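You operate a simulated robot arm through the tools that you are given. There is no shell and no other tool.

You run a simulated robot arm. Do the job below in one go: nothing can be reset, and whatever is moved stays where it is left.

## Task
Clamp the 6 mm sieve on the shaker and run it 5 minutes.
Fine: stand it on the yellow catch tray, lay the clamp plate on it, lock the red and the yellow knob, set the timer knob, press the green button and wait till it stops.
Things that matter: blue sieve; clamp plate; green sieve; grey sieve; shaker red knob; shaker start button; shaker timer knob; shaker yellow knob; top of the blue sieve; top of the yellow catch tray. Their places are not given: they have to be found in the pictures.

The check looks at the end state, three seconds after you hand in, the way a careful person would. Anything else that was tipped, shoved, dropped, spilled or broken makes it a failure.

## Robot
A 7-joint arm with a three-finger gripper, fixed in place. Base frame: the origin is at the foot of the arm, x ahead of it, y to its left, z up; the work surface is at about z = 0.86. Lengths are in m, angles in degrees, forces in N, time in s.
Its first joint turns from -166.0 to 166.0 degrees. Payload 2.69 kg.
Tool frame: the origin (TCP) lies between the finger pads and is the grasp point; the fingertips stand 0.03 m ahead of it; z points along the fingers, y is the line along which they close. Largest opening 0.128 m; the body of the gripper starts 0.117 m behind the TCP.
Orientation is told as [roll, pitch, yaw] about the base's x, y, z axes, in that order, counted from this pose: with the fingers straight down and closing along the base's y, the tool's x points along the base's -x, its y along +y and its z along -z.

## Interface
- The arm moves only by the tool play_rows. Its argument "motion" is a list of rows, each an object of numbers (a shift or turn left out is 0, a gripper value left out holds the last): "dx", "dy", "dz": the shift along the tool's x, y, z in units of 500 mm (1.0 is 500 mm); "ax", "ay", "az": the turn, a rotation vector about the tool's x, y, z in units of 45 degrees (1.0 is 45 degrees); "grip": the finger opening in mm, from 0 to 128. In form: [{"dx": .., "dy": .., "dz": .., "ax": .., "ay": .., "az": .., "grip": ..}, ...]. A call has 1 to 20 rows; each row is the pose to reach, as a shift and turn from the pose commanded when the call began, along the tool's axes at that moment. A call with a number of a shift or a turn outside -1 to 1 is refused whole. Each row takes 0.2 s and may step no farther than 0.05 m and 8.6 degrees from the row before; otherwise, or with a gripper value out of range, the whole call is refused. A pose out of reach is approached as far as the arm can. The call stops where the force on the tool passes 90 N (or 10 N more than at its start, if that is more) or the arm is blocked; 0.2 s more then pass. Each finger halts on what it meets, pressing with about 42 N; the grip force reading is that of the motor and also rises with nothing between the fingers. The clock runs only during rows and for 0.2 s after the last one: add rows that repeat a pose to give the fingers time. It gives the time, the measured TCP pose, the force on the tool (base axes), the opening and the grip force at its end, in the units of the frame above (readings bear some noise), with the torque about the TCP (base axes, N m) and any sound that the robot's microphone picked up.
- Cameras (640 x 400 px; columns grow to the right, rows downward): "scene" is fixed at [0.3999, 0.5005, 1.4793]; the picture's right is [-0.81, -0.59, 0.00], its down [-0.31, 0.42, -0.85] and it looks along [0.50, -0.69, -0.53] (base axes); focal length 357 px, centre (320, 200). "wrist" rides on the gripper at [0.058, 0.054, -0.131] in the tool frame; the picture's right is [-0.68, 0.74, 0.00], its down [-0.62, -0.57, -0.55] and it looks along [-0.40, -0.37, 0.84] (tool axes); focal length 234 px, centre (320, 200).
- camera(camera): a new picture of that camera. It takes no simulated time.
- slide_trunk(by): slides the trunk up (or, below 0, down) by that many m; the arm rides with it, the base frame stays. It gives what a move gives, with no picture.
- probe_pixels(camera, pixels): for up to 12 pixels [column, row] of the newest picture of that camera ("zoom" is the newest enlarged one), the place [x, y, z] in the base frame of the surface seen there, good to about 0.002 m. It takes no simulated time.
- close_up(camera, box): a new picture of the part [left, top, right, bottom] of that camera's present view, enlarged. It takes no simulated time.
- sign_off(): hands the job in; it is judged then, once.

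Leave the gripper open and the arm clear of the work at the hand-in unless told otherwise.

The tools are called after "Request:" as name(argument=value, ...) on one line, values as JSON. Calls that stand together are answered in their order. play_rows: Moves the arm, as the interface text tells. Its arguments: {"type":"object","properties":{"motion":{"type":"array","items":{"type":"object","properties":{"dx":{"type":"number"},"dy":{"type":"number"},"dz":{"type":"number"},"ax":{"type":"number"},"ay":{"type":"number"},"az":{"type":"number"},"grip":{"type":"number"}}}}},"required":["motion"]} The other tools are called the same way: slide_trunk (by) slides the trunk up or down; camera (camera) takes a picture; probe_pixels (camera, pixels) gives the place of the surface under pixels of a picture; close_up (camera, box) takes an enlarged picture of a part of a camera's view; sign_off () hands the job in.

At the start:

```text
time_s: 0.0
tool_pos: [0.7761, 0.1398, 1.2828]
ee_rot: [-0.1, 0.0, 0.0]
force: [0.3, -0.2, -0.1]
torque: [-0.02, 0.01, 0.0]
gripper_width: 0.1282
gripper_force: 0.1
trunk travel left (down, up): [-0.15, 0.2]
```

scene: 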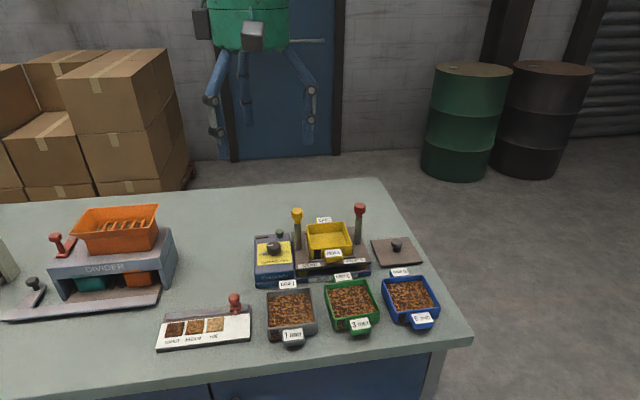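
wrist: 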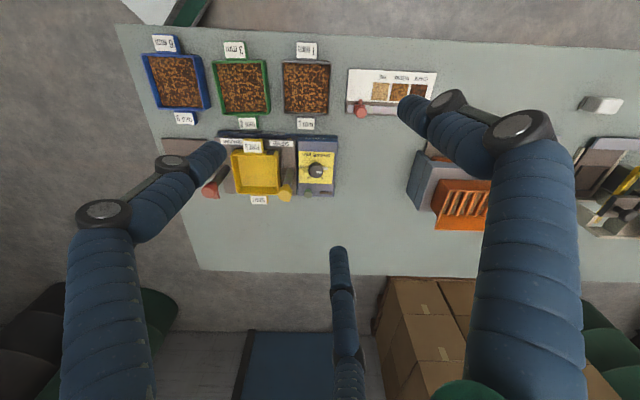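

I see the table with the shaker (yellow tray, two knobs), three sieves and the clamp plate. First I take enlarged pictures of the shaker area and the sieves.

Request:
close_up(camera="scene", box=[240, 190, 450, 350])

Request:
close_up(camera="wrist", box=[130, 20, 350, 220])

Request:
close_up(camera="scene", box=[245, 195, 375, 285])

```text
2.50 times, centred on (345, 270) of scene
```

zoom: 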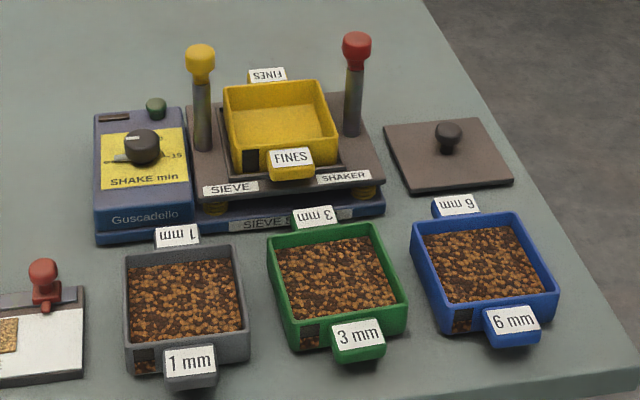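

```text
2.00 times, centred on (240, 120) of wrist
```

zoom: 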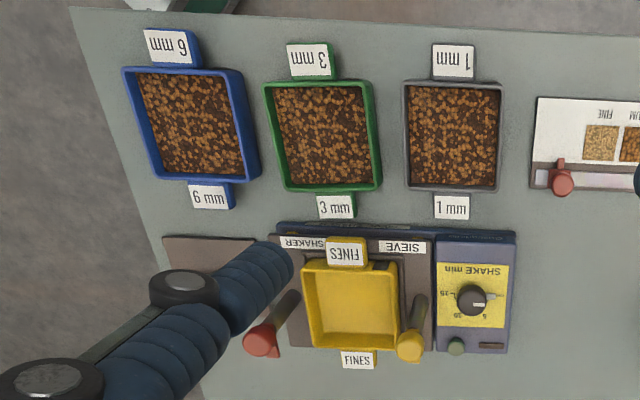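

```text
4.44 times, centred on (310, 240) of scene
```

zoom: 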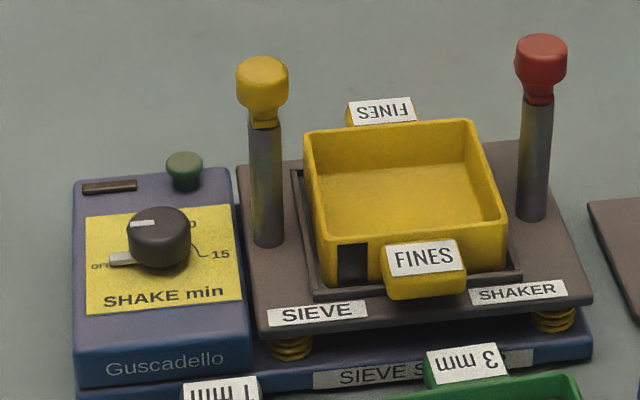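

The blue sieve is the 6 mm one and it's full. I probe tray, knobs and timer in the newest zoom.

Request:
probe_pixels(camera="zoom", pixels=[[307, 136], [468, 123], [503, 222], [328, 248], [400, 200], [262, 72], [541, 45], [160, 218], [184, 160], [425, 258], [380, 113], [140, 224]])

Request:
probe_pixels(camera="scene", pixels=[[382, 283], [426, 278], [438, 305], [391, 316], [411, 295], [398, 243], [372, 240], [410, 238], [422, 262], [383, 266], [421, 319], [402, 271]])

```text
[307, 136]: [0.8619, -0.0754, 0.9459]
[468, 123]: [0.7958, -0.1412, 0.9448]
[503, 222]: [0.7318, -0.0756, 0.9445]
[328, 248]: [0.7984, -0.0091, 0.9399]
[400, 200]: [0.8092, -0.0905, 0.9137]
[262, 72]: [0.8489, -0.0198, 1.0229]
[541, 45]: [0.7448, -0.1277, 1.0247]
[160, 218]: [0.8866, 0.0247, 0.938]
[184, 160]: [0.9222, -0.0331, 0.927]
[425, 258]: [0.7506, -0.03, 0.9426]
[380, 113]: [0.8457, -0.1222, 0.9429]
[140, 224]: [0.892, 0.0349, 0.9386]
```

```text
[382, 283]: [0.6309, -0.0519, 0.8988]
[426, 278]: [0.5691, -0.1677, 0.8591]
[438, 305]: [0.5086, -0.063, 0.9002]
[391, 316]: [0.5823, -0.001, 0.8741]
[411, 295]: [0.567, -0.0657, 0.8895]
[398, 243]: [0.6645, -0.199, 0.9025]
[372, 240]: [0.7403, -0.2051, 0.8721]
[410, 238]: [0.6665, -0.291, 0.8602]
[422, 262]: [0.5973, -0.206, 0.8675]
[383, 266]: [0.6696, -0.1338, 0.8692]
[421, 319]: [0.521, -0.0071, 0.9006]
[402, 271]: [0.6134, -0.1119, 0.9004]
```

The gripper looks odd in the wrist view (three blue limbs), so I look at it enlarged from the scene camera before planning clearances.

Request:
close_up(camera="scene", box=[180, 0, 340, 160])

Request:
camera(camera="wrist")

Request:
probe_pixels(camera="wrist", pixels=[[405, 110], [450, 100], [515, 125], [530, 300], [222, 150], [175, 163], [102, 210], [110, 330], [338, 252], [343, 295], [348, 355], [355, 390]])

Request:
probe_pixels(camera="scene", pixels=[[210, 97], [217, 135], [243, 70], [248, 120], [300, 60], [312, 90], [308, 140], [252, 35]])

```text
2.50 times, centred on (260, 80) of scene
```

zoom: 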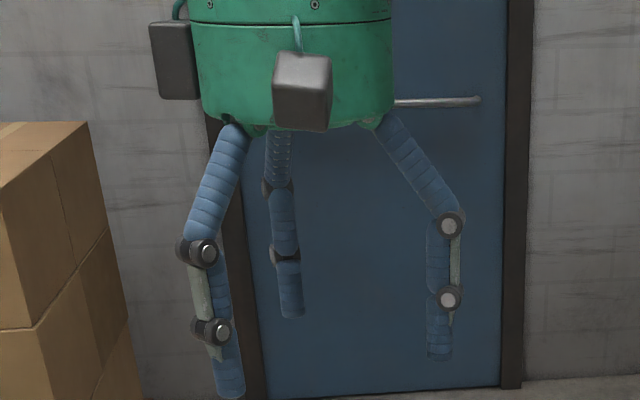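

```text
taken
```

wrist: 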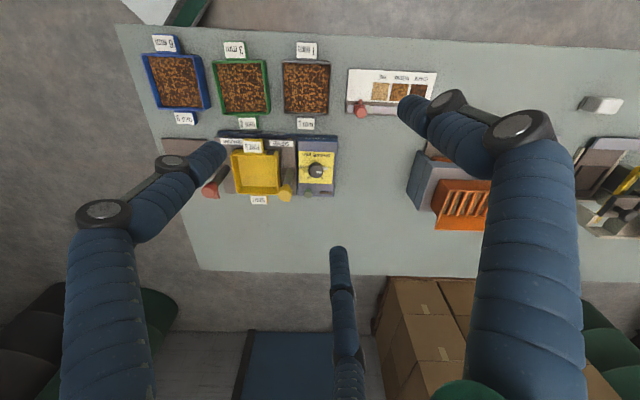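

```text
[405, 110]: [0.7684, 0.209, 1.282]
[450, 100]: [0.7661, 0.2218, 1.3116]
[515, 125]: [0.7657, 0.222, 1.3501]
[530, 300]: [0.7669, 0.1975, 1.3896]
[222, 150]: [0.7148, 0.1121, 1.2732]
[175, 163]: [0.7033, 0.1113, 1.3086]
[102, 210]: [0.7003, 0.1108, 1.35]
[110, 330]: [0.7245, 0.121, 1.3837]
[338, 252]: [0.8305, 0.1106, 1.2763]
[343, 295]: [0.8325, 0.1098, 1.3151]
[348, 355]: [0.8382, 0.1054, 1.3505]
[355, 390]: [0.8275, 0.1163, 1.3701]
```

```text
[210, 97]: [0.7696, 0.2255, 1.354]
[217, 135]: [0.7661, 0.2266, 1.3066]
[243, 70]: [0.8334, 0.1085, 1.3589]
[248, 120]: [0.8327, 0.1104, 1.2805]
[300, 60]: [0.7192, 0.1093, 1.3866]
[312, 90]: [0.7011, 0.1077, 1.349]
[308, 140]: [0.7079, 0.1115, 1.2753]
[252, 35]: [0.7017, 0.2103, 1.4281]
```

The picture shows three limbs rather than two, which matters for clearance. I close the gripper to 60 mm in free air and look at how they move.

Request:
play_rows(motion=[{"grip": 60}, {"grip": 60}, {"grip": 60}])

Request:
camera(camera="wrist")

Request:
close_up(camera="scene", box=[180, 0, 340, 160])

```text
time_s: 0.8
tool_pos: [0.7763, 0.1405, 1.2837]
ee_rot: [-0.1, 0.0, 0.1]
force: [-0.4, 0.1, 0.2]
torque: [0.0, 0.01, -0.02]
gripper_width: 0.0599
gripper_force: 0.0
trunk travel left (down, up): [-0.15, 0.2]
```

```text
taken
```

wrist: 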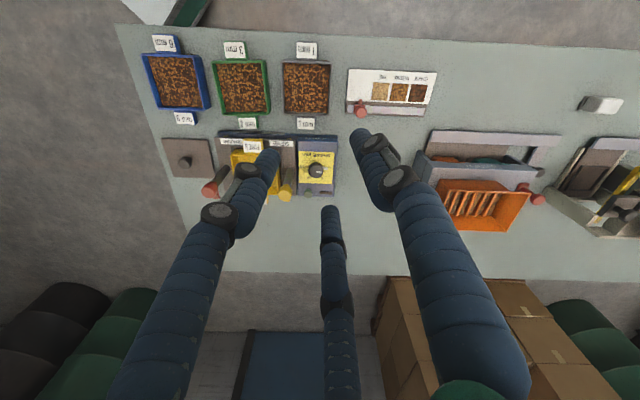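

```text
2.50 times, centred on (260, 80) of scene
```

zoom: 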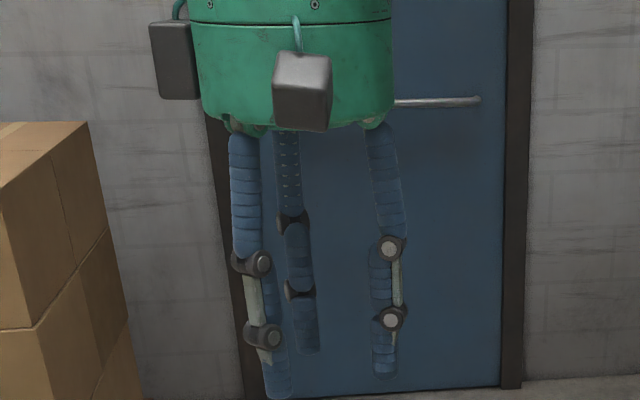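

The limbs move radially with the opening, so the picture may be just an outer look. I probe the table edges and free spots to plan a harmless check, and more points on the objects.

Request:
probe_pixels(camera="wrist", pixels=[[210, 255], [250, 268], [300, 270], [380, 272], [195, 230], [165, 130], [120, 40], [300, 240], [130, 30], [600, 50], [430, 40], [240, 35]])

Request:
close_up(camera="wrist", box=[130, 30, 210, 80])

Request:
close_up(camera="wrist", box=[130, 25, 290, 125])

```text
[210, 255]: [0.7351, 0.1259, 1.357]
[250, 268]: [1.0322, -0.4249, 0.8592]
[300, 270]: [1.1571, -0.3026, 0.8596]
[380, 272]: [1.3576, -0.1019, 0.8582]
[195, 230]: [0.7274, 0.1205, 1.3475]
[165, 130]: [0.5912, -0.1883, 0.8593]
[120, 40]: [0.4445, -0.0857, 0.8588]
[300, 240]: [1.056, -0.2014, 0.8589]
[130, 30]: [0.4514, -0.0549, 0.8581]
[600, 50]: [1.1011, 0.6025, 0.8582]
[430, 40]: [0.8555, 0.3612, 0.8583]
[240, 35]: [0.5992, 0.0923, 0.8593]
```

```text
8.00 times, centred on (170, 55) of wrist
```

zoom: 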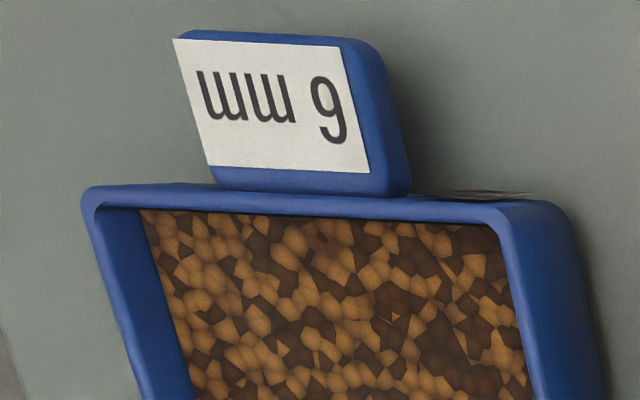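

```text
4.00 times, centred on (210, 75) of wrist
```

zoom: 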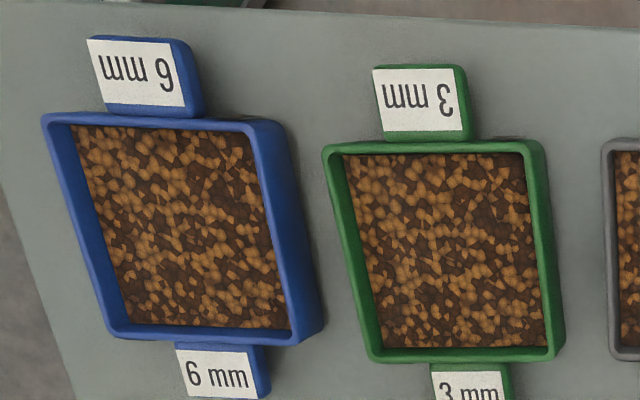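

I see where the blue sieve sits near the front right corner. I probe the front edge for the harmless finger check and more points around the blue sieve in the scene view.

Request:
probe_pixels(camera="scene", pixels=[[250, 360], [250, 368], [60, 375], [60, 383], [130, 370], [130, 378], [350, 350], [350, 356], [100, 340], [200, 358], [450, 338], [455, 300]])

Request:
close_up(camera="scene", box=[370, 260, 450, 340])

```text
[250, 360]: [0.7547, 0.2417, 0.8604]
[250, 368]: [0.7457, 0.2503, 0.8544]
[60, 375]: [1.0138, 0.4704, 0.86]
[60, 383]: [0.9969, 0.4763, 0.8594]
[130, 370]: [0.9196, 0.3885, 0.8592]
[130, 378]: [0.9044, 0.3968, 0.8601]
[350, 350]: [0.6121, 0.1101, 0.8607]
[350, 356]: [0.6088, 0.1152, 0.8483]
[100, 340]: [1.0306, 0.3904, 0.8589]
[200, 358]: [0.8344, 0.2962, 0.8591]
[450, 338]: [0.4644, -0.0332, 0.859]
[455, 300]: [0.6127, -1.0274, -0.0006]
```

```text
5.00 times, centred on (410, 300) of scene
```

zoom: 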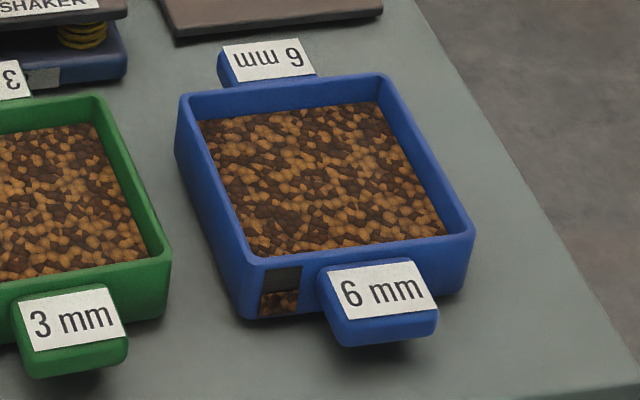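

Edge of the table runs along y = x − 0.496. I go beside the front edge at (0.71, 0.284, 1.00), turned yaw −45° (in line with the table), gripper open.

Request:
play_rows(motion=[{"dx": 0.0165, "dy": 0.036, "dz": 0.07075, "az": 0.125, "grip": 128}, {"dx": 0.033, "dy": 0.072, "dz": 0.1415, "az": 0.25}, {"dx": 0.0495, "dy": 0.108, "dz": 0.21225, "az": 0.375}, {"dx": 0.066, "dy": 0.144, "dz": 0.283, "az": 0.5}, {"dx": 0.0825, "dy": 0.18, "dz": 0.35375, "az": 0.625}, {"dx": 0.099, "dy": 0.216, "dz": 0.4245, "az": 0.75}, {"dx": 0.1155, "dy": 0.252, "dz": 0.49525, "az": 0.875}, {"dx": 0.132, "dy": 0.288, "dz": 0.566, "az": 1.0}, {"dx": 0.132, "dy": 0.288, "dz": 0.566, "az": 1.0}])

Request:
camera(camera="wrist")

Request:
camera(camera="scene")

```text
time_s: 2.8
tool_pos: [0.7104, 0.2843, 1.0013]
ee_rot: [-0.1, 0.0, -45.1]
force: [0.8, 0.8, -0.8]
torque: [-0.07, -0.01, 0.01]
gripper_width: 0.1279
gripper_force: 0.0
trunk travel left (down, up): [-0.15, 0.2]
```

```text
taken
```

wrist: 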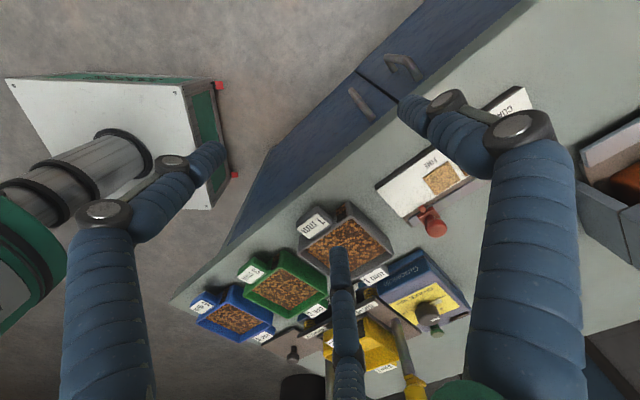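

```text
taken
```

scene: 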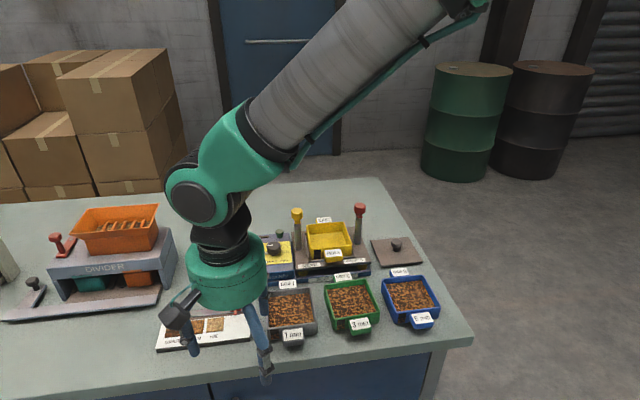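

I probe the surroundings of the touch-down spot (0.735, 0.217): the grey ear at (313,225) and the card corner at (405,215).

Request:
probe_pixels(camera="wrist", pixels=[[313, 225], [300, 218], [322, 235], [345, 205], [376, 187], [408, 216], [430, 222], [340, 185], [350, 170], [393, 245]])

```text
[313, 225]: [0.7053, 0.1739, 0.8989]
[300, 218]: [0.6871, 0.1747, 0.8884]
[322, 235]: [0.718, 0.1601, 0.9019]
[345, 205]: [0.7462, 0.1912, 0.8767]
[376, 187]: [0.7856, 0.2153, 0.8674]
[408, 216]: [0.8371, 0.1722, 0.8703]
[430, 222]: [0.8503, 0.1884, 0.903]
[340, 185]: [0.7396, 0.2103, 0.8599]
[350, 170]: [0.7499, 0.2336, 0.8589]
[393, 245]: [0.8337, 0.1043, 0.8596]
```

Spot is free by about 3 cm. I shift 14 mm along the edge, go down to TCP z 0.90, then slowly to 0.882 (tips 8 mm under the table level, with the text's two fingers off the table).

Request:
play_rows(motion=[{"dy": 0.028, "dz": 0.07}, {"dy": 0.028, "dz": 0.14}, {"dy": 0.028, "dz": 0.2}, {"dy": 0.028, "dz": 0.21}, {"dy": 0.028, "dz": 0.218}, {"dy": 0.028, "dz": 0.224}, {"dy": 0.028, "dz": 0.23}, {"dy": 0.028, "dz": 0.236}, {"dy": 0.028, "dz": 0.236}])

Request:
close_up(camera="scene", box=[140, 260, 340, 400])

Request:
camera(camera="wrist")

```text
time_s: 4.8
tool_pos: [0.7183, 0.2929, 0.8823]
ee_rot: [-0.1, 0.0, -45.0]
force: [-0.3, 0.4, 0.9]
torque: [0.0, -0.02, 0.02]
gripper_width: 0.1281
gripper_force: 0.0
trunk travel left (down, up): [-0.15, 0.2]
```

```text
2.86 times, centred on (240, 330) of scene
```

zoom: 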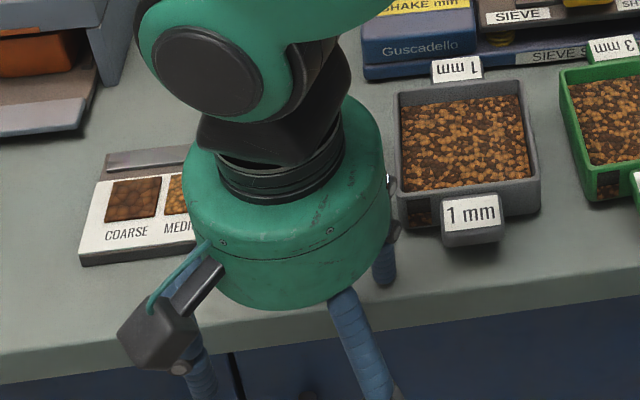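

```text
taken
```

wrist: 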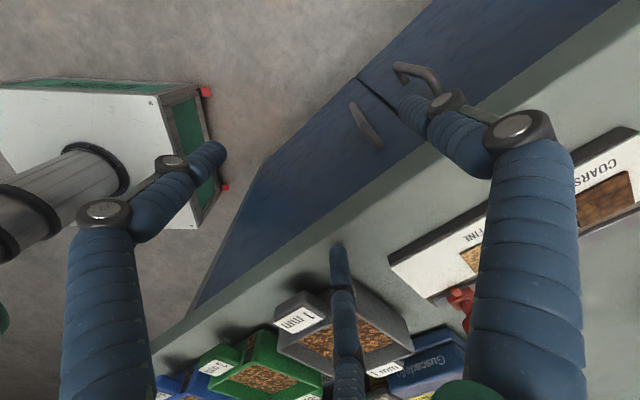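

No force at all. I check whether the limb's tip really was below table level: probing its tip at (340,250) and the drawer handles near (405,70), (365,125).

Request:
probe_pixels(camera="wrist", pixels=[[338, 246], [338, 250], [338, 256], [330, 240], [346, 240], [415, 70], [365, 125], [405, 105], [220, 147], [222, 152]])

Request:
probe_pixels(camera="zoom", pixels=[[386, 285], [385, 278], [386, 260], [386, 292], [375, 390], [215, 390]])

```text
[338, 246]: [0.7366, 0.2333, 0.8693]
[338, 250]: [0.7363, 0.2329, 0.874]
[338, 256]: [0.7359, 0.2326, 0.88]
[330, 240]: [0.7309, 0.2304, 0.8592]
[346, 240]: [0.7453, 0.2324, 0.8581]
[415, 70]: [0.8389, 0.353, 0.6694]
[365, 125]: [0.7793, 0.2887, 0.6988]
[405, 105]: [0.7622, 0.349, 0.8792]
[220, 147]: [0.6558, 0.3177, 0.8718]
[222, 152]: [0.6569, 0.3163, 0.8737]
```

```text
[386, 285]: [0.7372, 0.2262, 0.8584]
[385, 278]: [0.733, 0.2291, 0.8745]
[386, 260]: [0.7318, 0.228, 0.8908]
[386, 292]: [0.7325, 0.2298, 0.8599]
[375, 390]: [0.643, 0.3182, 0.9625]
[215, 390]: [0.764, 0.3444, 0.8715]
```

The visible tip ends only about 13 mm under the TCP (0.869), so it isn't at the table yet. The handles are far below (z 0.67–0.70), so I descend 22 mm more, slowly.

Request:
play_rows(motion=[{"dz": 0.008}, {"dz": 0.016}, {"dz": 0.022}, {"dz": 0.028}, {"dz": 0.034}, {"dz": 0.039}, {"dz": 0.044}, {"dz": 0.044}])

Request:
close_up(camera="scene", box=[140, 260, 340, 400])

```text
time_s: 6.1
tool_pos: [0.7214, 0.2939, 0.8757]
ee_rot: [0.5, -0.3, -45.1]
force: [-20.6, -12.3, 40.0]
torque: [-3.2, -0.45, -1.98]
gripper_width: 0.1285
gripper_force: 0.0
trunk travel left (down, up): [-0.15, 0.2]
stopped in row 6: the force on the tool passed its limit at 95 N (the readings are from after the stop); the commanded pose is now the measured one
```

```text
2.86 times, centred on (240, 330) of scene
```

zoom: 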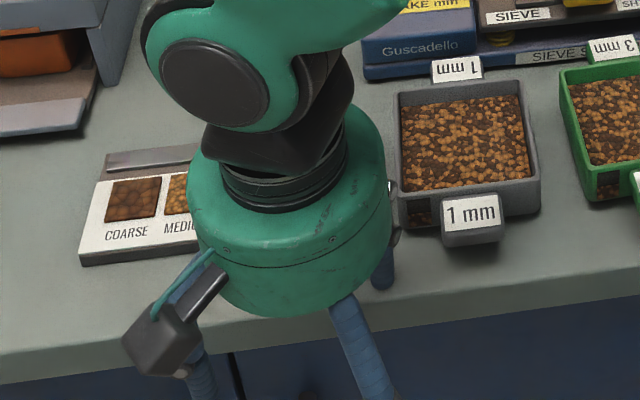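

The call stopped on contact, with force and torque matching a push at the third limb's tip (0.736, 0.233). So the gripper really is a three-jaw one: limbs at 120°, moving radially, tips about 13 mm past the TCP, and the stated two-finger shape does not hold. I'll plan all grasps for three jaws. I lift straight up, undo the small tilt and move to view the blue sieve from close by.

Request:
play_rows(motion=[{"dz": -0.04, "ax": 0.0126, "ay": -0.003}, {"dz": -0.12, "ax": 0.0126, "ay": -0.003}, {"dz": -0.2, "ax": 0.0126, "ay": -0.003}, {"dz": -0.28, "ax": 0.0126, "ay": -0.003}, {"dz": -0.33, "ax": 0.0126, "ay": -0.003}, {"dx": -0.0214, "dy": -0.0837, "dz": -0.33, "ax": 0.0126, "ay": -0.003}, {"dx": -0.0428, "dy": -0.1674, "dz": -0.33, "ax": 0.0126, "ay": -0.003}, {"dx": -0.0642, "dy": -0.2511, "dz": -0.33, "ax": 0.0126, "ay": -0.003}, {"dx": -0.0857, "dy": -0.3348, "dz": -0.33, "ax": 0.0126, "ay": -0.003}, {"dx": -0.107, "dy": -0.4185, "dz": -0.33, "ax": 0.0126, "ay": -0.003}, {"dx": -0.1285, "dy": -0.502, "dz": -0.33, "ax": 0.0126, "ay": -0.003}, {"dx": -0.15, "dy": -0.586, "dz": -0.33, "ax": 0.0126, "ay": -0.003}, {"dx": -0.15, "dy": -0.586, "dz": -0.33, "ax": 0.0126, "ay": -0.003}])

Request:
camera(camera="wrist")

Request:
camera(camera="scene")

```text
time_s: 8.9
tool_pos: [0.566, 0.0325, 1.0341]
ee_rot: [-0.3, -0.4, -45.2]
force: [-0.8, 0.2, 0.4]
torque: [0.08, -0.02, 0.0]
gripper_width: 0.1278
gripper_force: 0.1
trunk travel left (down, up): [-0.15, 0.2]
```

```text
taken
```

wrist: 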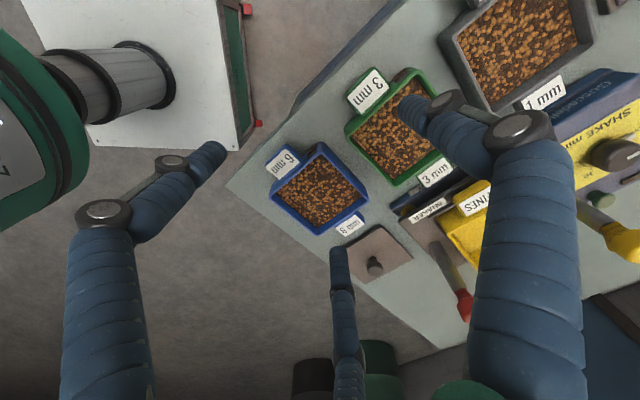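

```text
taken
```

scene: 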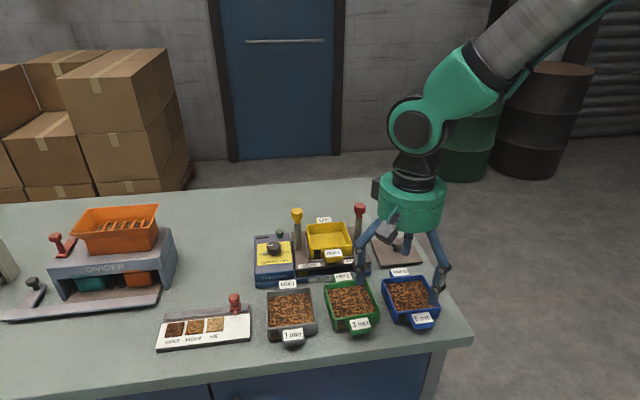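

The blue sieve is at (320,185) in the wrist view. I enlarge it and the shaker.

Request:
close_up(camera="wrist", box=[260, 130, 388, 242])

Request:
probe_pixels(camera="zoom", pixels=[[85, 195], [300, 75], [465, 320], [295, 365], [530, 270], [270, 190], [110, 130], [170, 90], [440, 370], [480, 410], [360, 160], [60, 140]])

```text
3.57 times, centred on (324, 186) of wrist
```

zoom: 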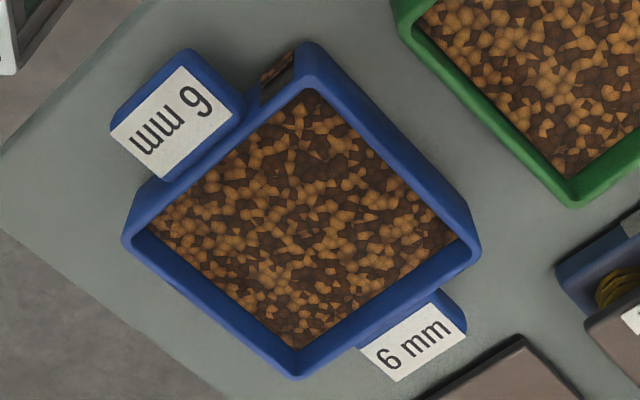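

```text
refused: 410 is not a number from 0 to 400
```

I see the sieve rim corners at about (130,235), (308,78), (476,247), (295,370) in the zoom; I probe these, the ear corners and the gap to the green sieve.

Request:
probe_pixels(camera="zoom", pixels=[[133, 232], [308, 82], [470, 250], [295, 366], [113, 130], [186, 68], [240, 112], [165, 178], [365, 347], [432, 293], [464, 330], [398, 378]])

Request:
probe_pixels(camera="zoom", pixels=[[220, 160], [390, 165], [210, 305], [385, 308], [300, 220], [115, 120], [185, 52], [470, 318], [310, 55], [440, 320], [575, 195], [415, 45]])

```text
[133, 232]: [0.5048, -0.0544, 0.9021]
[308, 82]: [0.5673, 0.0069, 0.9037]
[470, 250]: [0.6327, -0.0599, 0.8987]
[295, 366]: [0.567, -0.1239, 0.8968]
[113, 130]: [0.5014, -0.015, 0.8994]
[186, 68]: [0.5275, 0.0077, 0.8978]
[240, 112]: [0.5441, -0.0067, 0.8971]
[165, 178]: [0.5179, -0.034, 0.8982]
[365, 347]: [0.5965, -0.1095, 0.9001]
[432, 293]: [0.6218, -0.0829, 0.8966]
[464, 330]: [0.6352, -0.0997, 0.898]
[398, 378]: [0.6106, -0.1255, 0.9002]
```

```text
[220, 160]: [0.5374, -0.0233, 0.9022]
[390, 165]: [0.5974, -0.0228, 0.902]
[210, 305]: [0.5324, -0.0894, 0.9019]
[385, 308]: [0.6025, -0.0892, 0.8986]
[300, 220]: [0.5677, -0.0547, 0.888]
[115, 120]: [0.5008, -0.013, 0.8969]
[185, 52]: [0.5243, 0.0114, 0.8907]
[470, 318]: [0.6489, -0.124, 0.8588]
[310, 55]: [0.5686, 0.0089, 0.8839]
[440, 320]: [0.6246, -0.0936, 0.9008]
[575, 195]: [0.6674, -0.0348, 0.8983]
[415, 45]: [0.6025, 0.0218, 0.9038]
```

Now I know the sieve: centre about (0.568,−0.057), outer sides ~0.097, ears 0.038 wide and flat on top at z 0.898. Next I fly up and over to look at the shaker from close by.

Request:
play_rows(motion=[{"dz": -0.08, "ax": 0.003, "ay": 0.0094}, {"dx": -0.05, "dy": 0.058, "dz": -0.13, "ax": 0.003, "ay": 0.0094}, {"dx": -0.11, "dy": 0.128, "dz": -0.172, "ax": 0.003, "ay": 0.0094}, {"dx": -0.17, "dy": 0.198, "dz": -0.172, "ax": 0.003, "ay": 0.0094}, {"dx": -0.23, "dy": 0.268, "dz": -0.172, "ax": 0.003, "ay": 0.0094}, {"dx": -0.29, "dy": 0.338, "dz": -0.172, "ax": 0.003, "ay": 0.0094}, {"dx": -0.296, "dy": 0.346, "dz": -0.172, "ax": 0.003, "ay": 0.0094}])

Request:
camera(camera="wrist")

```text
refused: row 3 steps farther than a row can; nothing moved
```

```text
taken
```

wrist: 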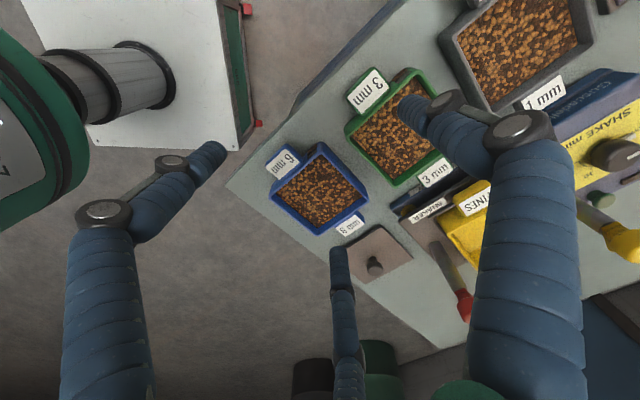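

The step in row 3 was too long (51 mm); I send the same move in finer rows.

Request:
play_rows(motion=[{"dz": -0.08, "ax": 0.003, "ay": 0.0094}, {"dx": -0.04, "dy": 0.046, "dz": -0.13, "ax": 0.003, "ay": 0.0094}, {"dx": -0.09, "dy": 0.104, "dz": -0.172, "ax": 0.003, "ay": 0.0094}, {"dx": -0.145, "dy": 0.168, "dz": -0.172, "ax": 0.003, "ay": 0.0094}, {"dx": -0.2, "dy": 0.232, "dz": -0.172, "ax": 0.003, "ay": 0.0094}, {"dx": -0.255, "dy": 0.296, "dz": -0.172, "ax": 0.003, "ay": 0.0094}, {"dx": -0.296, "dy": 0.346, "dz": -0.172, "ax": 0.003, "ay": 0.0094}])

Request:
camera(camera="wrist")

```text
time_s: 10.5
tool_pos: [0.7945, 0.0512, 1.1204]
ee_rot: [-0.4, 0.1, -45.1]
force: [-0.1, -0.3, 0.3]
torque: [-0.01, -0.05, -0.04]
gripper_width: 0.1281
gripper_force: 0.0
trunk travel left (down, up): [-0.15, 0.2]
```

```text
taken
```

wrist: 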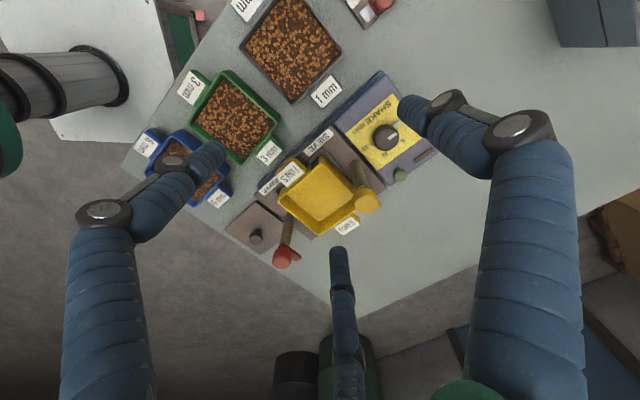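

The shaker is in the middle of the view. I enlarge it.

Request:
close_up(camera="wrist", box=[256, 150, 416, 250])

Request:
probe_pixels(camera="zoom", pixels=[[90, 190], [220, 335], [400, 215], [270, 75], [245, 200], [430, 205], [115, 395], [525, 295], [575, 105], [160, 90], [365, 300], [515, 140]])

Request:
close_up(camera="scene", box=[280, 195, 330, 230])

Request:
close_up(camera="scene", box=[330, 190, 390, 240])

```text
4.00 times, centred on (336, 200) of wrist
```

zoom: 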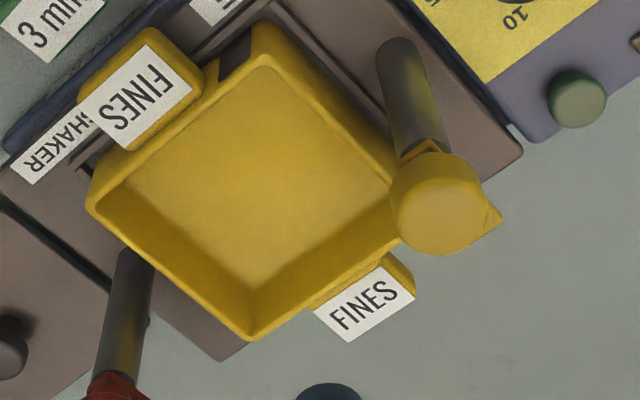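

```text
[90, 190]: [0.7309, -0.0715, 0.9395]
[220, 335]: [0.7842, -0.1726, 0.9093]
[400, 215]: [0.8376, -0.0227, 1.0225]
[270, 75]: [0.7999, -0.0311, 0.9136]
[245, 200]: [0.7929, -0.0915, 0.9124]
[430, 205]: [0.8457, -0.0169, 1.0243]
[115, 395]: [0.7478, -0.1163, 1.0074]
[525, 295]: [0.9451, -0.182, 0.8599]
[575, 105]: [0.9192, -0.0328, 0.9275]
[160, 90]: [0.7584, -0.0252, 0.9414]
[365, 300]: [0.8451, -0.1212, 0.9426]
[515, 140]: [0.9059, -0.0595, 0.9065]
```

```text
11.43 times, centred on (305, 212) of scene
```

zoom: 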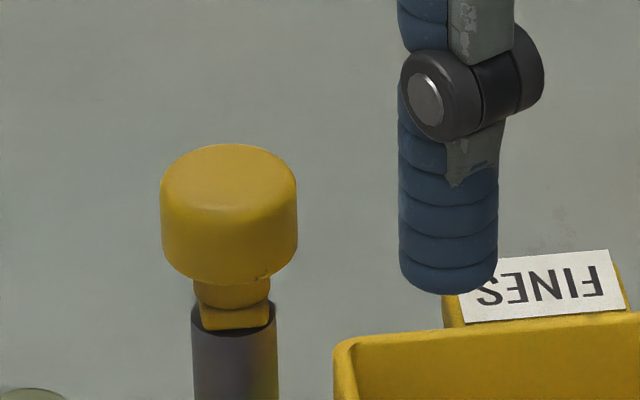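

```text
8.00 times, centred on (360, 215) of scene
```

zoom: 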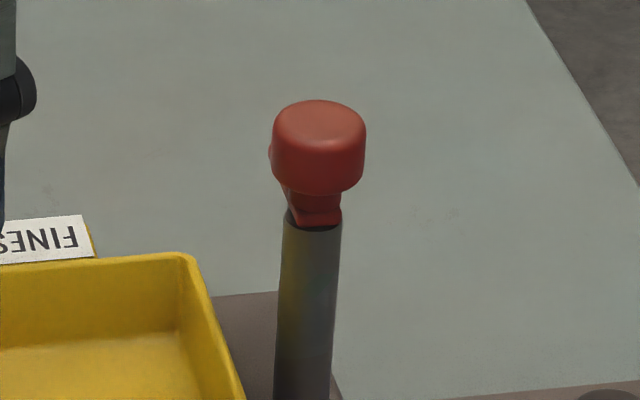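

The knobs carry a small jaw bar beneath. Because of the posts, an outside grasp by three limbs would foul the knobs; but the gravel lies ~14 mm under the rim, so an inside (spreading) grasp looks possible. I measure the tray's rim and the posts accurately.

Request:
close_up(camera="wrist", box=[270, 150, 382, 240])

```text
4.44 times, centred on (326, 195) of wrist
```

zoom: 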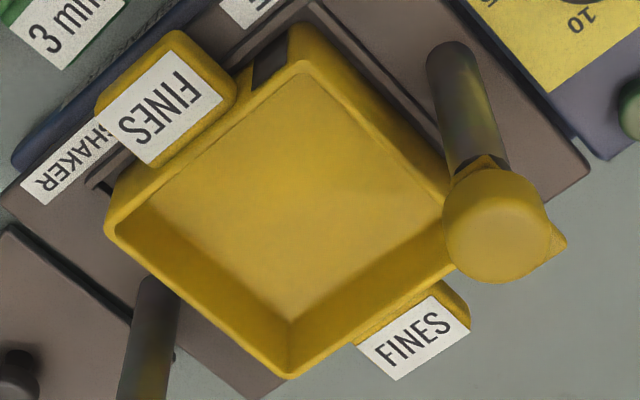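

I probe points along the four rim strips of the tray.

Request:
probe_pixels(camera="zoom", pixels=[[140, 254], [190, 294], [240, 334], [340, 342], [390, 312], [430, 287], [160, 178], [230, 122], [275, 86], [340, 98], [390, 143], [430, 182]])

Request:
probe_pixels(camera="zoom", pixels=[[500, 235], [460, 235], [540, 235], [500, 205], [500, 270], [485, 165], [558, 242], [455, 60], [460, 100], [155, 290], [145, 380], [288, 368]])

```text
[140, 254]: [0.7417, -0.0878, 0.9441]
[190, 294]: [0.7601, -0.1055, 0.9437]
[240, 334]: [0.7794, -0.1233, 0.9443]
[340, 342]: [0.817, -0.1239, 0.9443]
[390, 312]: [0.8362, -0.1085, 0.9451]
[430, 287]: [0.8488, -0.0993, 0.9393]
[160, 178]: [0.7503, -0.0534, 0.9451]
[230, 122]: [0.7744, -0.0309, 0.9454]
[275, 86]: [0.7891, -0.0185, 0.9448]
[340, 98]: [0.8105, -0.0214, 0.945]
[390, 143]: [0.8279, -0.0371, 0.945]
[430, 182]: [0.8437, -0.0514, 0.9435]
```

```text
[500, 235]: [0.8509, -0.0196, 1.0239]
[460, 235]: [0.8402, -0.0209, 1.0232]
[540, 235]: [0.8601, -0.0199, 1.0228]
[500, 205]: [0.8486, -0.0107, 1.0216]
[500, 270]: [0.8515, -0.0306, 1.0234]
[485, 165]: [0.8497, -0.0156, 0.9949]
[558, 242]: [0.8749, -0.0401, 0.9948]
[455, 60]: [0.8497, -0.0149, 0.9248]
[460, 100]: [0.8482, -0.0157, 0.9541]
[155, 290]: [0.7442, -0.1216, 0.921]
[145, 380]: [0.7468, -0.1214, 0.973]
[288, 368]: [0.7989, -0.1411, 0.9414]
```

Tray centre comes out at about (0.798,−0.075), rim z 0.945; posts on the ±45° line, jaw bars now pointing backwards. I go back above the blue sieve with yaw 0 (limb A pointing to its +y corner) at z 1.02 and narrow the opening to 55 mm, to inspect the inside grasp.

Request:
play_rows(motion=[{"dx": 0.0223, "dy": -0.0578, "dz": 0.0, "az": -0.125, "grip": 55}, {"dx": 0.0446, "dy": -0.1155, "dz": 0.025, "az": -0.25}, {"dx": 0.067, "dy": -0.1733, "dz": 0.05, "az": -0.375}, {"dx": 0.0893, "dy": -0.231, "dz": 0.08, "az": -0.5}, {"dx": 0.1116, "dy": -0.2888, "dz": 0.11, "az": -0.625}, {"dx": 0.134, "dy": -0.3465, "dz": 0.14, "az": -0.75}, {"dx": 0.1563, "dy": -0.4043, "dz": 0.17, "az": -0.875}, {"dx": 0.1786, "dy": -0.462, "dz": 0.2, "az": -1.0}, {"dx": 0.1786, "dy": -0.462, "dz": 0.2, "az": -1.0}])

Request:
camera(camera="wrist")

Request:
close_up(camera="scene", box=[340, 180, 500, 340])

```text
time_s: 12.5
tool_pos: [0.5674, -0.0481, 1.0214]
ee_rot: [-0.2, 0.4, 0.0]
force: [-0.5, -1.0, -0.1]
torque: [0.03, -0.03, 0.01]
gripper_width: 0.0552
gripper_force: 0.0
trunk travel left (down, up): [-0.15, 0.2]
```

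```text
taken
```

wrist: 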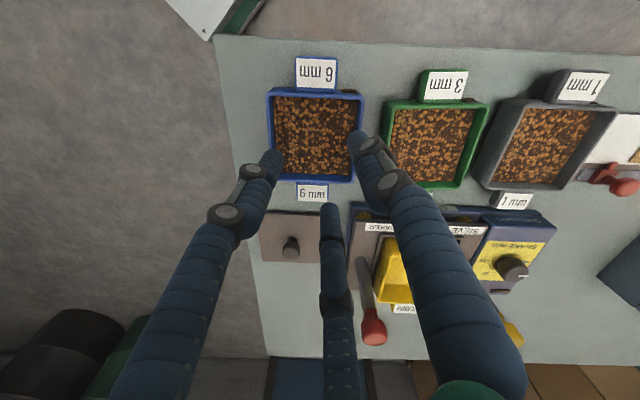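

```text
2.50 times, centred on (420, 260) of scene
```

zoom: 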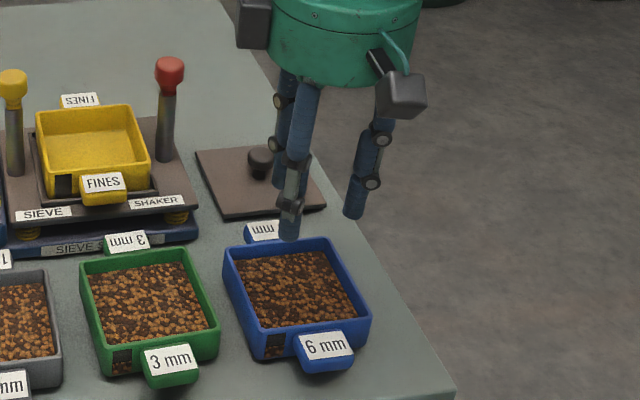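

The limbs stand above the sieve. I enlarge the sieve in this view and measure rim and gravel.

Request:
close_up(camera="wrist", box=[256, 50, 384, 130])

Request:
probe_pixels(camera="wrist", pixels=[[300, 110], [315, 130], [330, 150], [300, 165], [335, 105], [315, 168], [290, 130], [345, 120], [270, 95], [362, 95], [355, 178], [277, 180]])

Request:
close_up(camera="wrist", box=[256, 80, 384, 210])

```text
5.00 times, centred on (320, 90) of wrist
```

zoom: 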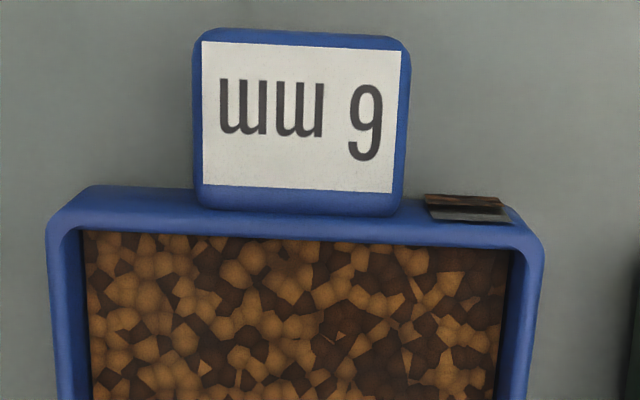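

```text
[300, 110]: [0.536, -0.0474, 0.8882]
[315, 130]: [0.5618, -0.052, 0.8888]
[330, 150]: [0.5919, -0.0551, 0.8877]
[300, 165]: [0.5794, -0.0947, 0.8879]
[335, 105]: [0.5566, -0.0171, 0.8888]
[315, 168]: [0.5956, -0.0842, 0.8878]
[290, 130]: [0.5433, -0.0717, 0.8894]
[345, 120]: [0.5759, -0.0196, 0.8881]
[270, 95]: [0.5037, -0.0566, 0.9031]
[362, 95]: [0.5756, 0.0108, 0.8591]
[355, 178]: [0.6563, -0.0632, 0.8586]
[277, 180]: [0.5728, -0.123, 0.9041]
```

```text
3.08 times, centred on (320, 145) of wrist
```

zoom: 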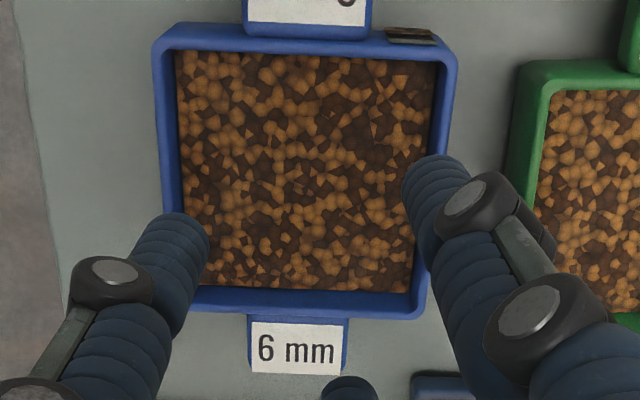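

Gravel is flat at z 0.888, rim 0.903. I probe the rim strips in this zoom for the exact centre.

Request:
probe_pixels(camera="zoom", pixels=[[163, 90], [168, 150], [173, 195], [449, 80], [445, 110], [440, 145], [205, 34], [370, 45], [225, 298], [300, 301], [370, 304], [400, 304]])

Request:
probe_pixels(camera="zoom", pixels=[[156, 50], [452, 62], [172, 305], [420, 312], [178, 100], [180, 60], [432, 100], [436, 70], [250, 288], [380, 291], [200, 51], [400, 60]])

```text
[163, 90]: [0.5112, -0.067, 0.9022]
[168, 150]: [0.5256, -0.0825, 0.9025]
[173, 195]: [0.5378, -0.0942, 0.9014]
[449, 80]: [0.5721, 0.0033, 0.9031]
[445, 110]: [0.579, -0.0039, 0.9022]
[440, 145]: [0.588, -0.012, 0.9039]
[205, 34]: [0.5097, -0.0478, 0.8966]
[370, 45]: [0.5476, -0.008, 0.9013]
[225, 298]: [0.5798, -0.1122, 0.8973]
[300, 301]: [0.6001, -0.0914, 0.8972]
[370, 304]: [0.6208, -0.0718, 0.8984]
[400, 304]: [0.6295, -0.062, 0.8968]
```

```text
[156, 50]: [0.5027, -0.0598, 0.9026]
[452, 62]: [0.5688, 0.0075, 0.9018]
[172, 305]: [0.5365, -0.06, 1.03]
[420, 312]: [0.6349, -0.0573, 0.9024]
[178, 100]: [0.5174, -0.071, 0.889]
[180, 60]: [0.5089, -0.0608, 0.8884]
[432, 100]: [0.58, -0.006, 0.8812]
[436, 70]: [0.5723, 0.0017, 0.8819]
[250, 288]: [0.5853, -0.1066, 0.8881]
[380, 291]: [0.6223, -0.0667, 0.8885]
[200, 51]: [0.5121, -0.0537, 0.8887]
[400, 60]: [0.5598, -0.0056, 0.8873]
```

Sieve centre = (0.568, −0.0585), square to the 45° axes, inner half-width ~0.0445. I centre the tool at (0.568, −0.0505) and go down to TCP z 0.912 with the limbs inside the walls, well off them.

Request:
play_rows(motion=[{"dx": -0.0012, "dy": -0.0048, "dz": 0.03, "ax": -0.0044, "ay": -0.0089}, {"dx": -0.0012, "dy": -0.0048, "dz": 0.1, "ax": -0.0044, "ay": -0.0089}, {"dx": -0.0012, "dy": -0.0048, "dz": 0.16, "ax": -0.0044, "ay": -0.0089}, {"dx": -0.0012, "dy": -0.0048, "dz": 0.2, "ax": -0.0044, "ay": -0.0089}, {"dx": -0.0012, "dy": -0.0048, "dz": 0.2188, "ax": -0.0044, "ay": -0.0089}, {"dx": -0.0012, "dy": -0.0048, "dz": 0.2188, "ax": -0.0044, "ay": -0.0089}])

Request:
close_up(camera="scene", box=[370, 240, 470, 340])

Request:
camera(camera="wrist")

```text
time_s: 13.9
tool_pos: [0.5674, -0.0526, 0.9133]
ee_rot: [-0.1, 0.0, -0.1]
force: [0.7, -0.3, -0.3]
torque: [-0.03, 0.0, 0.01]
gripper_width: 0.0549
gripper_force: 0.0
trunk travel left (down, up): [-0.15, 0.2]
```

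```text
4.00 times, centred on (420, 290) of scene
```

zoom: 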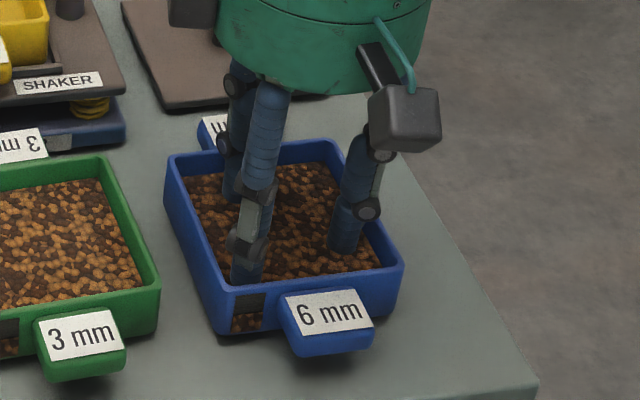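

```text
taken
```

wrist: 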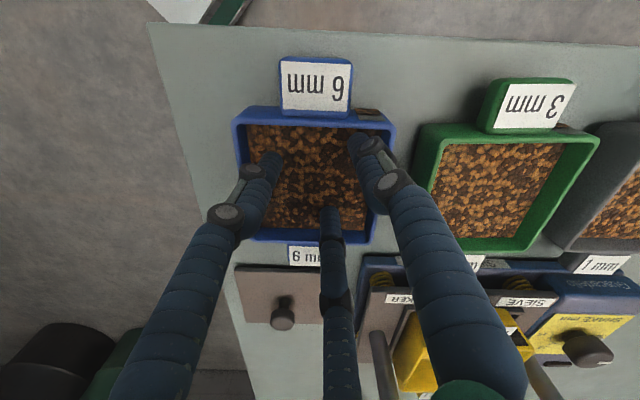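

Limbs are inside the walls. I lower 5 mm more (tips ~3 mm over the gravel) and spread gently to 80 mm.

Request:
play_rows(motion=[{"dz": 0.005}, {"dz": 0.01}, {"dz": 0.01}, {"dz": 0.01, "grip": 60}, {"dz": 0.01, "grip": 64}, {"dz": 0.01, "grip": 67}, {"dz": 0.01, "grip": 70}, {"dz": 0.01, "grip": 73}, {"dz": 0.01, "grip": 76}, {"dz": 0.01, "grip": 80}, {"dz": 0.01, "grip": 80}])

Request:
close_up(camera="scene", box=[370, 240, 470, 340])

Request:
camera(camera="wrist")

```text
time_s: 16.3
tool_pos: [0.5677, -0.0512, 0.9085]
ee_rot: [-0.1, 0.0, 0.0]
force: [0.1, 0.9, -0.1]
torque: [-0.01, 0.03, -0.01]
gripper_width: 0.0779
gripper_force: 0.0
trunk travel left (down, up): [-0.15, 0.2]
```

```text
4.00 times, centred on (420, 290) of scene
```

zoom: 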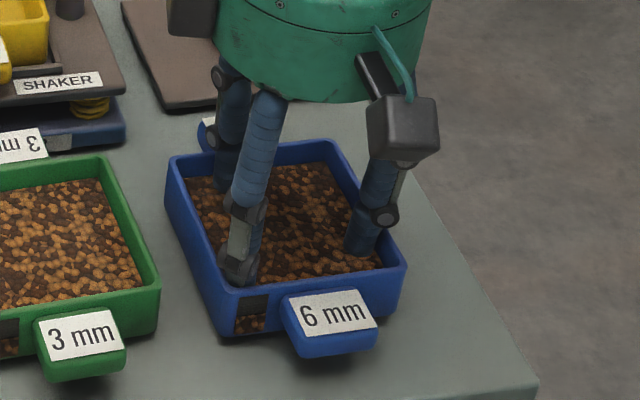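

```text
taken
```

wrist: 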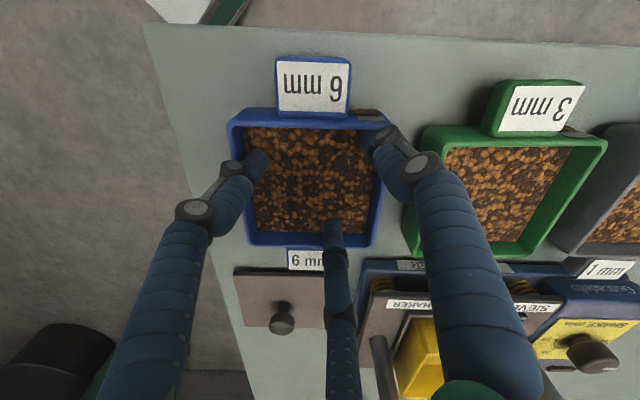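

Width reads 77.9 at command 80, so contact may have begun. I spread on to 90 to see where it halts.

Request:
play_rows(motion=[{"grip": 82}, {"grip": 84}, {"grip": 86}, {"grip": 88}, {"grip": 90}, {"grip": 90}, {"grip": 90}])

Request:
close_up(camera="scene", box=[370, 240, 470, 340])

Request:
close_up(camera="wrist", box=[220, 80, 420, 260])

```text
time_s: 17.9
tool_pos: [0.5671, -0.0513, 0.9077]
ee_rot: [-0.1, 0.1, -0.1]
force: [0.7, -0.1, -0.5]
torque: [0.0, -0.03, 0.0]
gripper_width: 0.0906
gripper_force: 0.1
trunk travel left (down, up): [-0.15, 0.2]
```

```text
4.00 times, centred on (420, 290) of scene
```

zoom: 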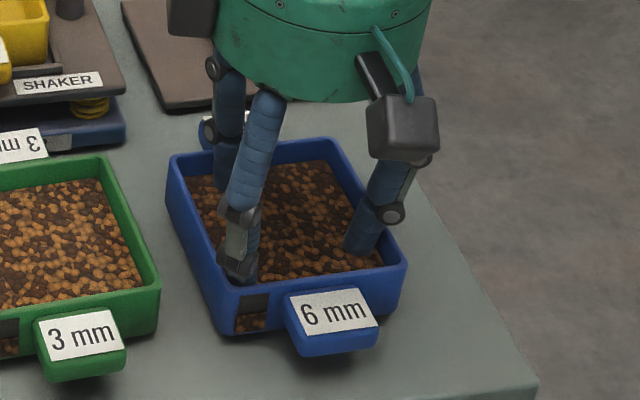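

```text
2.22 times, centred on (320, 170) of wrist
```

zoom: 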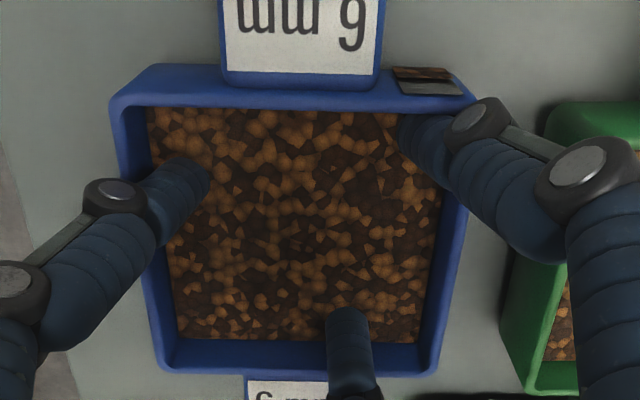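

Odd: width now reads 90.6 but the limbs' tips still look inside. I probe the limb positions near the tips.

Request:
probe_pixels(camera="zoom", pixels=[[410, 130], [430, 160], [480, 180], [190, 170], [170, 200], [110, 240], [345, 320], [347, 350], [345, 385], [115, 195], [480, 115], [585, 165]])

Request:
close_up(camera="scene", box=[410, 250, 460, 310])

Request:
close_up(camera="scene", box=[405, 245, 475, 315])

```text
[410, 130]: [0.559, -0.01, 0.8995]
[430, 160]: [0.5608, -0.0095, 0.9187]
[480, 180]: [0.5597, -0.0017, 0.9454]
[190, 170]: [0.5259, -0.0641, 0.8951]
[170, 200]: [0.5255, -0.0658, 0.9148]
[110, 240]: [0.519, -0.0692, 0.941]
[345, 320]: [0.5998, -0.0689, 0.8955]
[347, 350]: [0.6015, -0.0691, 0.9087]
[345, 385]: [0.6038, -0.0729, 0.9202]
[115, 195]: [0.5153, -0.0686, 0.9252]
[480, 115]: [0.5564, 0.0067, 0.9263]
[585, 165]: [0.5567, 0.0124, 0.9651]
```

```text
6.67 times, centred on (435, 280) of scene
```

zoom: 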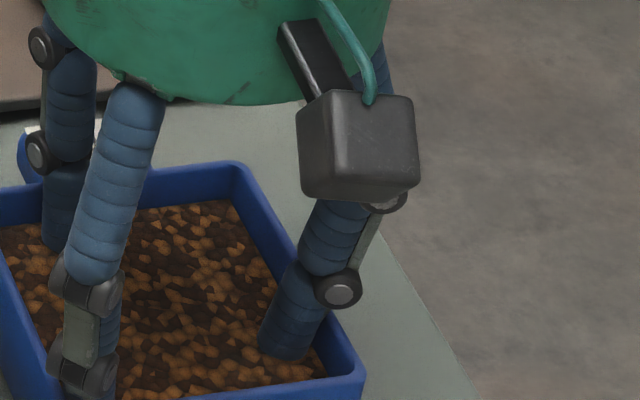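

```text
5.71 times, centred on (440, 280) of scene
```

zoom: 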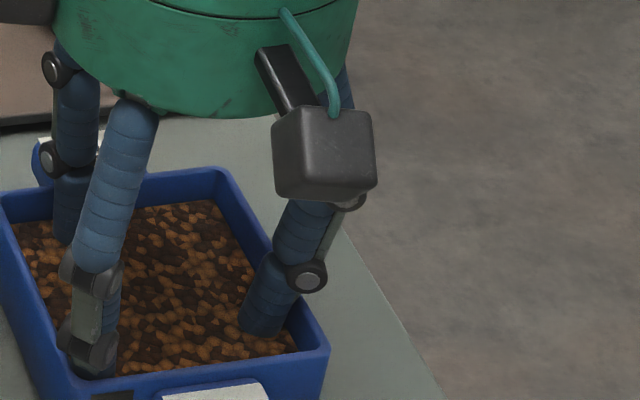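

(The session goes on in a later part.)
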